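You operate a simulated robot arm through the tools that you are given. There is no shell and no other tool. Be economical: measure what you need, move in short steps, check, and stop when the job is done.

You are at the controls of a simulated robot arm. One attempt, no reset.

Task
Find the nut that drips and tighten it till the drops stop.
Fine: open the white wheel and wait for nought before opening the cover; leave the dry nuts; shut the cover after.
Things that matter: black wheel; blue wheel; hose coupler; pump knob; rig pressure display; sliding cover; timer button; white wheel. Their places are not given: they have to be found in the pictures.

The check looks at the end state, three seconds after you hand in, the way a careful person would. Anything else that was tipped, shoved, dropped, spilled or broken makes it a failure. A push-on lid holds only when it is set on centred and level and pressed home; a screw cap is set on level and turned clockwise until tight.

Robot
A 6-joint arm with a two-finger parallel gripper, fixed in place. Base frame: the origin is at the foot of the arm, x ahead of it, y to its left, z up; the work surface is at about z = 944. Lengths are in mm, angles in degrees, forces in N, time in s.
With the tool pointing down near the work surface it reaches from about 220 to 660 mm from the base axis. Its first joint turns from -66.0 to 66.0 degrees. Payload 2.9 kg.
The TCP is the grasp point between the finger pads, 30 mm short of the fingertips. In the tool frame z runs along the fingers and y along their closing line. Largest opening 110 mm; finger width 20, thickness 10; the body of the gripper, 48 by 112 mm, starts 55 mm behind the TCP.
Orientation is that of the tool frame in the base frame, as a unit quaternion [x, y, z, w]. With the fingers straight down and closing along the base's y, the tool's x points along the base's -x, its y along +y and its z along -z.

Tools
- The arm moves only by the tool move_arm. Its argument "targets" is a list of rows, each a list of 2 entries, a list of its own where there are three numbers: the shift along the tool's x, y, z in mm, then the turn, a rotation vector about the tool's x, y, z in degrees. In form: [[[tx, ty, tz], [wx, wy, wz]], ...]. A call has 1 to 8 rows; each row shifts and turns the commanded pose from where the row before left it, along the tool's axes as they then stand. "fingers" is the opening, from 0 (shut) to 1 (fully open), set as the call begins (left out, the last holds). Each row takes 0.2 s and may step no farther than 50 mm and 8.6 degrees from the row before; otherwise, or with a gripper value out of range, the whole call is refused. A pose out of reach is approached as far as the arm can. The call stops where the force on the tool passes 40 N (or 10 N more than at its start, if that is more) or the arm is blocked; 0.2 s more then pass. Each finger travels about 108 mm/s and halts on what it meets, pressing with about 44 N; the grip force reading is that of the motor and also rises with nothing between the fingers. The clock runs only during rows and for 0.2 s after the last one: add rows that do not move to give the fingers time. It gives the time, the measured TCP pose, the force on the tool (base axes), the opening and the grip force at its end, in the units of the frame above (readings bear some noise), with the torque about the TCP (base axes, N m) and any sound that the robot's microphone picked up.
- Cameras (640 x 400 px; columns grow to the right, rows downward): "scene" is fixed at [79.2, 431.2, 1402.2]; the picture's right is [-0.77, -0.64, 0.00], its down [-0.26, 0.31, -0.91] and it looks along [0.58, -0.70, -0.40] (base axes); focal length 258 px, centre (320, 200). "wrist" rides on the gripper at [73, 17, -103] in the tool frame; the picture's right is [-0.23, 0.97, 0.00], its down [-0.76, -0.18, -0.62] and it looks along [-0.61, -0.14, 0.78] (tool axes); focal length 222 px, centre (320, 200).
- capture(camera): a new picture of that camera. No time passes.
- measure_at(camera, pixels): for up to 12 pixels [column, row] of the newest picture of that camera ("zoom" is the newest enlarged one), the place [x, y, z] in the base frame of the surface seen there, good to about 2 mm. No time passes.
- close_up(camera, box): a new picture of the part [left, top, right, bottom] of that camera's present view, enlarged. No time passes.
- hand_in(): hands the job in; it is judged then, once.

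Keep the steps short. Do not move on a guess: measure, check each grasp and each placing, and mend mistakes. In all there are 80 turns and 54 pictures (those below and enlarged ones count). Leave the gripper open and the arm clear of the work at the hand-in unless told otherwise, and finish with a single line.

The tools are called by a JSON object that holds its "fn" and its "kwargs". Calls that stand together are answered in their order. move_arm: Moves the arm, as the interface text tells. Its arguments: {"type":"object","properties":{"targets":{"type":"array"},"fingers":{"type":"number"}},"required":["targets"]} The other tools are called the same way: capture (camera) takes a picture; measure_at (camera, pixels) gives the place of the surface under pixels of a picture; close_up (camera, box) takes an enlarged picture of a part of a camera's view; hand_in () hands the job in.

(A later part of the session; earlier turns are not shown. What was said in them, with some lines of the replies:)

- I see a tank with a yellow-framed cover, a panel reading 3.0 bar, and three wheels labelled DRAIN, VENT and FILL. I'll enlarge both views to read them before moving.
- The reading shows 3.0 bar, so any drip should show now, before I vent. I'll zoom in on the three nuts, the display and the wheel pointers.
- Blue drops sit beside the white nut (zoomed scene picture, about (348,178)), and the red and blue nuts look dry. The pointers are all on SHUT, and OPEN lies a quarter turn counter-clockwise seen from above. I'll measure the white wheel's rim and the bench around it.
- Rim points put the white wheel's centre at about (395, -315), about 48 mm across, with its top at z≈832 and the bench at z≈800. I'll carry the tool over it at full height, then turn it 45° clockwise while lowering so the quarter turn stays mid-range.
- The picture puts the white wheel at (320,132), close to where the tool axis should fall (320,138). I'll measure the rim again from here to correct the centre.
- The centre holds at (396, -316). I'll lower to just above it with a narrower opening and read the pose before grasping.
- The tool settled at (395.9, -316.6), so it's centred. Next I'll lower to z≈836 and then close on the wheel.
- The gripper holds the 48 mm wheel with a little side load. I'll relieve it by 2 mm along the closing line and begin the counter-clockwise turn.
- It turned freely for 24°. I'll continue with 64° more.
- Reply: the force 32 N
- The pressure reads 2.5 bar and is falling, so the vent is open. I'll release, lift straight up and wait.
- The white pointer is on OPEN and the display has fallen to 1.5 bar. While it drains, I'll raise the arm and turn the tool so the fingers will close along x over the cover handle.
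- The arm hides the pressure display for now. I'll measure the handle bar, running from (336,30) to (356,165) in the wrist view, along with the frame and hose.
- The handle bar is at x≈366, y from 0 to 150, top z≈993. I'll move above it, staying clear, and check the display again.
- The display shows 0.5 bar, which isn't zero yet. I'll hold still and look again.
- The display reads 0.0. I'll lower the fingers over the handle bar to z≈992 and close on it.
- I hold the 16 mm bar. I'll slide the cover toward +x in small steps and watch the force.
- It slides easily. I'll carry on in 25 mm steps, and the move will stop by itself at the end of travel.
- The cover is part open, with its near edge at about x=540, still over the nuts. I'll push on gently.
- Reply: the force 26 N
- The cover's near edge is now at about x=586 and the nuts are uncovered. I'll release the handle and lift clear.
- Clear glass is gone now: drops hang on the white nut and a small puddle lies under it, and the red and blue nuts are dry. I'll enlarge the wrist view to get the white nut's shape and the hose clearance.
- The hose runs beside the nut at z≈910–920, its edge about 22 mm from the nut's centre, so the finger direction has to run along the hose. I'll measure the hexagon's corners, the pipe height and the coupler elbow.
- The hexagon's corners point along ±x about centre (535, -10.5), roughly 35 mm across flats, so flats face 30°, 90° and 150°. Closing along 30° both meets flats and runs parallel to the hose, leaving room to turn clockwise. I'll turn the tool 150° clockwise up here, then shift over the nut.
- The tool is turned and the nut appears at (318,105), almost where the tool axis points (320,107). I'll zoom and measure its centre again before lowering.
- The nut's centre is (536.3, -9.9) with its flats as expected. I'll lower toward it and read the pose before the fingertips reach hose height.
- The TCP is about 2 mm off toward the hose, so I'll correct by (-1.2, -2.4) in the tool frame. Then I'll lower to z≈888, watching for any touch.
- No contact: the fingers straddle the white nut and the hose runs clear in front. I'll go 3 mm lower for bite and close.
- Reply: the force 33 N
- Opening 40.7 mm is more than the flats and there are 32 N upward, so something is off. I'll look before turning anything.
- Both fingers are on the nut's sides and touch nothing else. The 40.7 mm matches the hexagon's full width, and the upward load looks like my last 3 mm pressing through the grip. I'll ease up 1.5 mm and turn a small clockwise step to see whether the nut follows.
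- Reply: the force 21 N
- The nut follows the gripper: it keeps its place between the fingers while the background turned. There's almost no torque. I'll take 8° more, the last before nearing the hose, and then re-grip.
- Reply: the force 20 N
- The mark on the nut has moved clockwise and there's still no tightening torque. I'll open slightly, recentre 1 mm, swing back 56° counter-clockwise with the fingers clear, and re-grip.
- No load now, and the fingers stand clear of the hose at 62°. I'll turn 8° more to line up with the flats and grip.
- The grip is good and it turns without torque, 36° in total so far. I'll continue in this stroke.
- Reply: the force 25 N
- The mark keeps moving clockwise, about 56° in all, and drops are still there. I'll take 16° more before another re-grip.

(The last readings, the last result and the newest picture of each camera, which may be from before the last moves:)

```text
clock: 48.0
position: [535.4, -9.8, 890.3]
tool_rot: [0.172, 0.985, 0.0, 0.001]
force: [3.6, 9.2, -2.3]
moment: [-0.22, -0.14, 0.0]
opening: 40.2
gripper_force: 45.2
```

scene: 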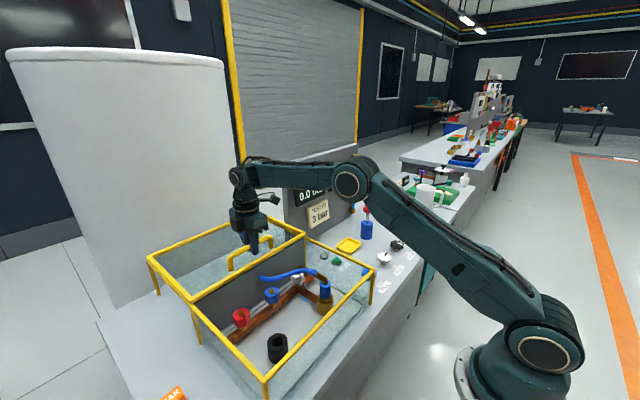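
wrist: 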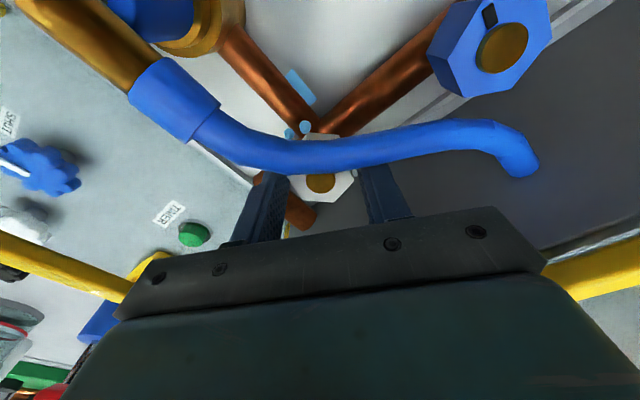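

Re-gripped at 70°, with about 72° done. I'll start the next clockwise stroke, watching torque about z.

{"fn": "move_arm", "kwargs": {"targets": [[[0, 0, 0], [0, 0, 7]], [[0, 0, 0], [0, 0, 7]], [[0, 0, 0], [0, 0, 7]], [[0, 0, 0], [0, 0, 7]], [[0, 0, 0], [0, 0, 0]]]}}

{"fn": "move_arm", "kwargs": {"targets": [[[0, 0, 0], [0, 0, 7]], [[0, 0, 0], [0, 0, 7]], [[0, 0, 0], [0, 0, 7]], [[0, 0, 0], [0, 0, 7]], [[0, 0, 0], [0, 0, 0]]]}}

{"fn": "close_up", "kwargs": {"camera": "scene", "box": [265, 240, 345, 290]}}

```text
clock: 49.2
position: [535.1, -11.1, 890.7]
tool_rot: [0.407, 0.913, 0.0, 0.001]
force: [5.9, 3.2, -5.7]
moment: [0.24, -0.79, 0.02]
opening: 39.9
gripper_force: 44.7
```

```text
clock: 50.4
position: [535.9, -11.0, 890.4]
tool_rot: [0.615, 0.788, 0.0, -0.001]
force: [-1.5, -1.6, 6.5]
moment: [0.35, 0.21, 1.49]
opening: 36.7
gripper_force: 45.0
```

```text
8.00 times, centred on (305, 265) of scene
```

zoom: 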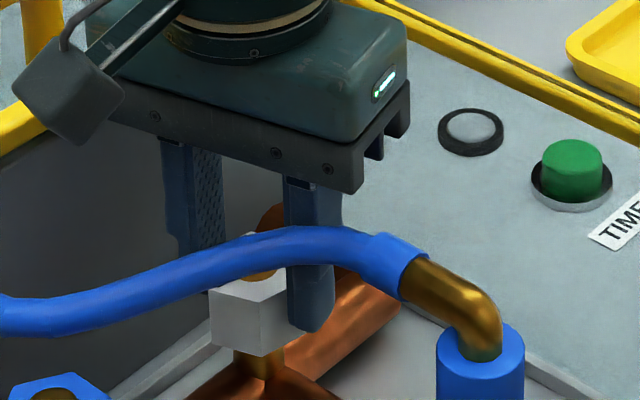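

The drops are gone and torque has risen to 1.5 Nm, with the pads settled on the flats (36.7 mm): the nut is tight. I'll open, swing back to the clear angle and lift straight up.

{"fn": "move_arm", "kwargs": {"targets": [[[0, 0, 0], [0, 0, 0]], [[0, 0, 0], [0, 0, 0]], [[0, 0, 0], [0, 0, -8]], [[0, 0, 0], [0, 0, -8]], [[0, 0, -20], [0, 0, 0]], [[0, 0, -30], [0, 0, 0]], [[0, 0, -40], [0, 0, 0]], [[0, 0, -40], [0, 0, 0]]], "fingers": 0.41}}

{"fn": "move_arm", "kwargs": {"targets": [[[0, 0, -40], [0, 0, 0]], [[0, 0, -40], [0, 0, 0]], [[0, 0, 0], [0, 0, 0]], [[0, 0, 0], [0, 0, 0]], [[0, 0, 0], [0, 0, 0]], [[0, 0, 0], [0, 0, 0]], [[0, 0, 0], [0, 0, 0]], [[0, 0, 0], [0, 0, 0]]]}}

{"fn": "close_up", "kwargs": {"camera": "scene", "box": [215, 235, 375, 335]}}

{"fn": "close_up", "kwargs": {"camera": "wrist", "box": [220, 30, 420, 155]}}

```text
clock: 52.2
position: [534.5, -11.4, 1020.8]
tool_rot: [0.5, 0.866, -0.002, 0.001]
force: [0.7, 0.2, -0.7]
moment: [0.03, -0.01, -0.01]
opening: 45.0
gripper_force: 0.1
```

```text
clock: 54.0
position: [536.6, -10.5, 1100.0]
tool_rot: [0.501, 0.866, -0.001, 0.0]
force: [-0.5, 1.1, 0.6]
moment: [0.02, 0.01, 0.01]
opening: 45.2
gripper_force: 0.0
```

```text
4.00 times, centred on (295, 285) of scene
```

zoom: 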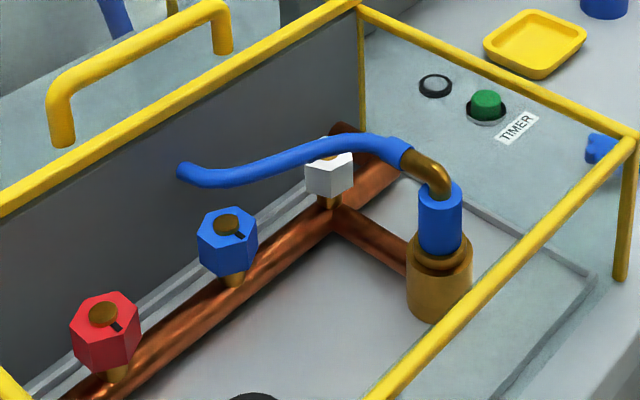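

```text
3.20 times, centred on (320, 92) of wrist
```

zoom: 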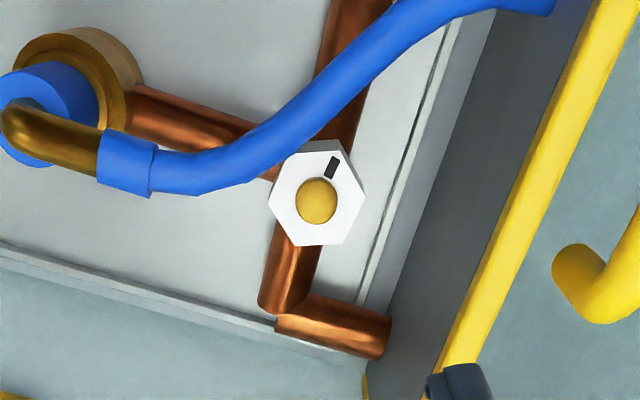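

Drops and puddle are gone, the hose is undisturbed and the red and blue nuts haven't moved. Now I'll close the cover: turn the fingers to close along x and go above the handle at (623, 77).

{"fn": "move_arm", "kwargs": {"targets": [[[0, 0, 0], [0, 0, 7.5]], [[0, 0, 0], [0, 0, 7.5]], [[0, 0, 0], [0, 0, 7.5]], [[0, 0, 0], [0, 0, 7.5]], [[30, 29, 0], [0, 0, 0]], [[30, 29, 0], [0, 0, 0]], [[27, 28.5, 0], [0, 0, 0]], [[0, 0, 0], [0, 0, 0]]], "fingers": 0.5}}

{"fn": "capture", "kwargs": {"camera": "scene"}}

{"fn": "measure_at", "kwargs": {"camera": "scene", "pixels": [[232, 257], [250, 247], [265, 240], [240, 252]]}}

```text
clock: 55.8
position: [621.9, 79.0, 1098.2]
tool_rot: [0.706, 0.708, -0.001, 0.0]
force: [-0.6, 0.1, -0.7]
moment: [0.0, -0.01, -0.01]
opening: 54.9
gripper_force: 0.2
```

```text
16 pictures are left
```

scene: 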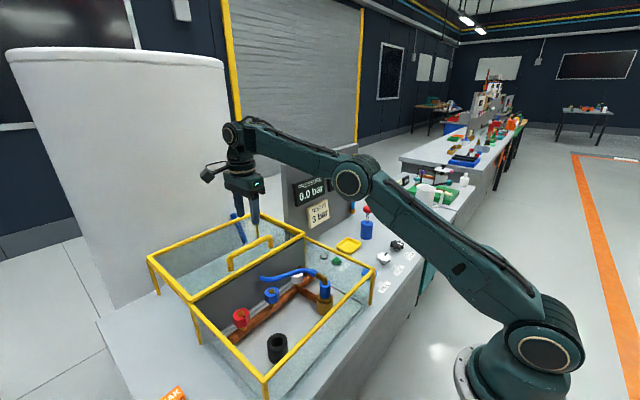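

```text
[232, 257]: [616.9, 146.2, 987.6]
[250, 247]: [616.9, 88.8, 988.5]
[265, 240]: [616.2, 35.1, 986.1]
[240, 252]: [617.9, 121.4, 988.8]
```

The handle is still at x≈623 under the open fingers. I'll lower to z≈992 and grip.

{"fn": "move_arm", "kwargs": {"targets": [[[0, 0, 40], [0, 0, 0]], [[0, 0, 40], [0, 0, 0]], [[0, 0, 27], [0, 0, 0]], [[0, 0, 0], [0, 0, 0]]]}}

{"fn": "move_arm", "kwargs": {"targets": [[[0, 0, 0], [0, 0, 0]], [[0, 0, 0], [0, 0, 0]], [[0, 0, 0], [0, 0, 0]]], "fingers": 0}}

```text
clock: 56.8
position: [622.1, 78.5, 993.5]
tool_rot: [0.707, 0.707, 0.0, 0.002]
force: [-0.2, -0.5, 0.2]
moment: [0.02, 0.02, 0.0]
opening: 55.3
gripper_force: 0.0
```

```text
clock: 57.6
position: [622.2, 77.5, 992.7]
tool_rot: [0.708, 0.707, -0.001, 0.0]
force: [0.7, 0.2, -1.4]
moment: [0.12, 0.0, -0.03]
opening: 15.7
gripper_force: 44.9
```

The handle is held. I'll slide the cover back toward -x, 257 mm in all to its first position.

{"fn": "move_arm", "kwargs": {"targets": [[[0, -15, 0], [0, 0, 0]], [[0, -25, 0], [0, 0, 0]], [[0, -25, 0], [0, 0, 0]], [[0, -25, 0], [0, 0, 0]], [[0, -25, 0], [0, 0, 0]], [[0, -25, 0], [0, 0, 0]], [[0, -25, 0], [0, 0, 0]], [[0, -25, 0], [0, 0, 0]]]}}

{"fn": "move_arm", "kwargs": {"targets": [[[0, -25, 0], [0, 0, 0]], [[0, -22, 0], [0, 0, 0]], [[0, -12, 0], [0, 0, 0]], [[0, -8, 0], [0, 0, 0]], [[0, 0, 0], [0, 0, 0]]]}}

{"fn": "capture", "kwargs": {"camera": "scene"}}

```text
clock: 59.4
position: [431.0, 77.5, 994.1]
tool_rot: [0.705, 0.709, 0.0, 0.0]
force: [2.1, 21.7, 0.1]
moment: [-0.22, 0.1, -0.21]
opening: 15.6
gripper_force: 44.1
```

```text
clock: 60.6
position: [365.7, 78.6, 993.0]
tool_rot: [0.706, 0.709, 0.001, 0.0]
force: [1.3, 18.0, 3.3]
moment: [0.47, -0.06, -0.12]
opening: 15.5
gripper_force: 46.1
```

```text
15 pictures are left
```

scene: 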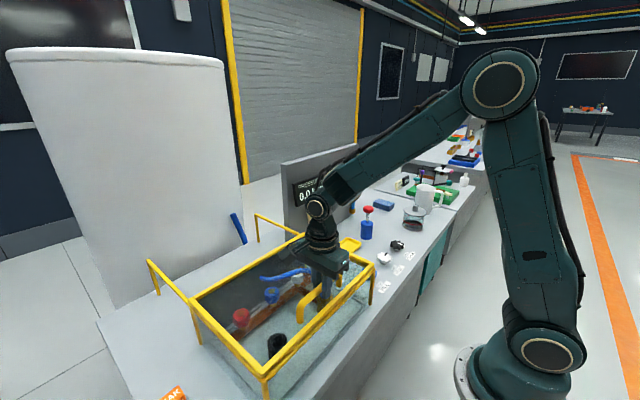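

The cover is back at its start. I'll nudge 3 mm more to confirm it's against its stop.

{"fn": "move_arm", "kwargs": {"targets": [[[0, -3, 0], [0, 0, 0]], [[0, 0, 0], [0, 0, 0]]]}}

```text
clock: 61.2
position: [364.7, 77.4, 993.4]
tool_rot: [0.706, 0.708, 0.001, 0.002]
force: [21.7, 17.7, -14.9]
moment: [0.61, -0.04, -0.04]
opening: 15.5
gripper_force: 45.3
```

The side force jumped to 22 N with hardly any motion, so the cover is hard against its stop. I'll ease off, release, lift, and back away.

{"fn": "move_arm", "kwargs": {"targets": [[[0, 2, 0], [0, 0, 0]], [[0, 0, 0], [0, 0, 0]]]}}

{"fn": "move_arm", "kwargs": {"targets": [[[0, 0, 0], [0, 0, 0]], [[0, 0, 0], [0, 0, 0]], [[0, 0, -30], [0, 0, 0]], [[0, 0, -45], [0, 0, 0]], [[0, 0, -45], [0, 0, 0]], [[0, 0, -45], [0, 0, 0]], [[0, 0, -45], [0, 0, 0]], [[0, 0, -45], [0, 0, 0]]], "fingers": 0.6}}

{"fn": "capture", "kwargs": {"camera": "scene"}}

{"fn": "capture", "kwargs": {"camera": "wrist"}}

{"fn": "close_up", "kwargs": {"camera": "scene", "box": [175, 200, 415, 390]}}

{"fn": "measure_at", "kwargs": {"camera": "scene", "pixels": [[300, 303], [320, 288], [335, 277], [264, 380], [305, 235]]}}

```text
clock: 61.8
position: [366.1, 77.4, 993.5]
tool_rot: [0.706, 0.708, 0.001, 0.001]
force: [12.3, 18.7, -2.4]
moment: [0.41, -0.15, -0.1]
opening: 15.5
gripper_force: 44.4
```

```text
clock: 63.6
position: [362.4, 79.5, 1249.4]
tool_rot: [0.707, 0.707, 0.0, 0.0]
force: [0.0, -0.6, 0.5]
moment: [-0.01, 0.01, -0.01]
opening: 66.0
gripper_force: 0.2
```

```text
14 pictures are left
```

scene: 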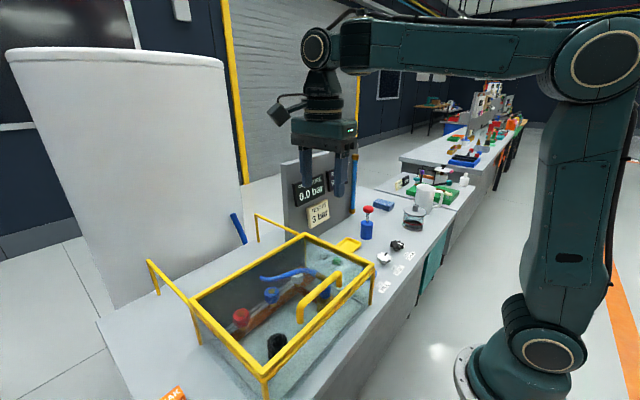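

```text
13 pictures are left
```

wrist: 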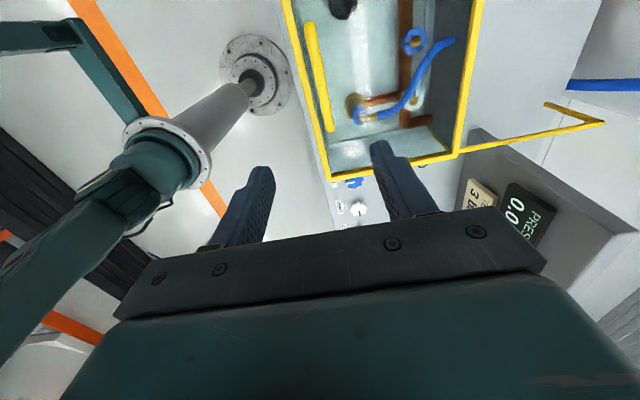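

```text
2.11 times, centred on (295, 295) of scene
```

zoom: 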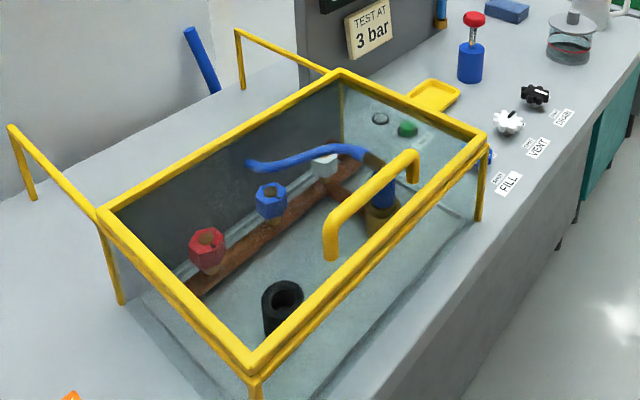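

```text
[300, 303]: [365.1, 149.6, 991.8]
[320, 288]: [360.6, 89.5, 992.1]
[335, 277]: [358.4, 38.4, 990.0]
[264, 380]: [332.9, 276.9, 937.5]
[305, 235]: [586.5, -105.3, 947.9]
```

The cover is shut exactly where it started, the white nut is dry, the vent stands open at 0.0 bar, and nothing else has moved. The gripper is open and clear, so I'll hand in.

{"fn": "hand_in", "kwargs": {}}

```text
The job is handed in.
```

The white nut was the one dripping; I vented the rig to 0.0 bar, tightened that nut until the drops stopped (seen at 0 bar, not re-tested under pressure), left the red and blue nuts alone, and shut the cover, with the white wheel left open.
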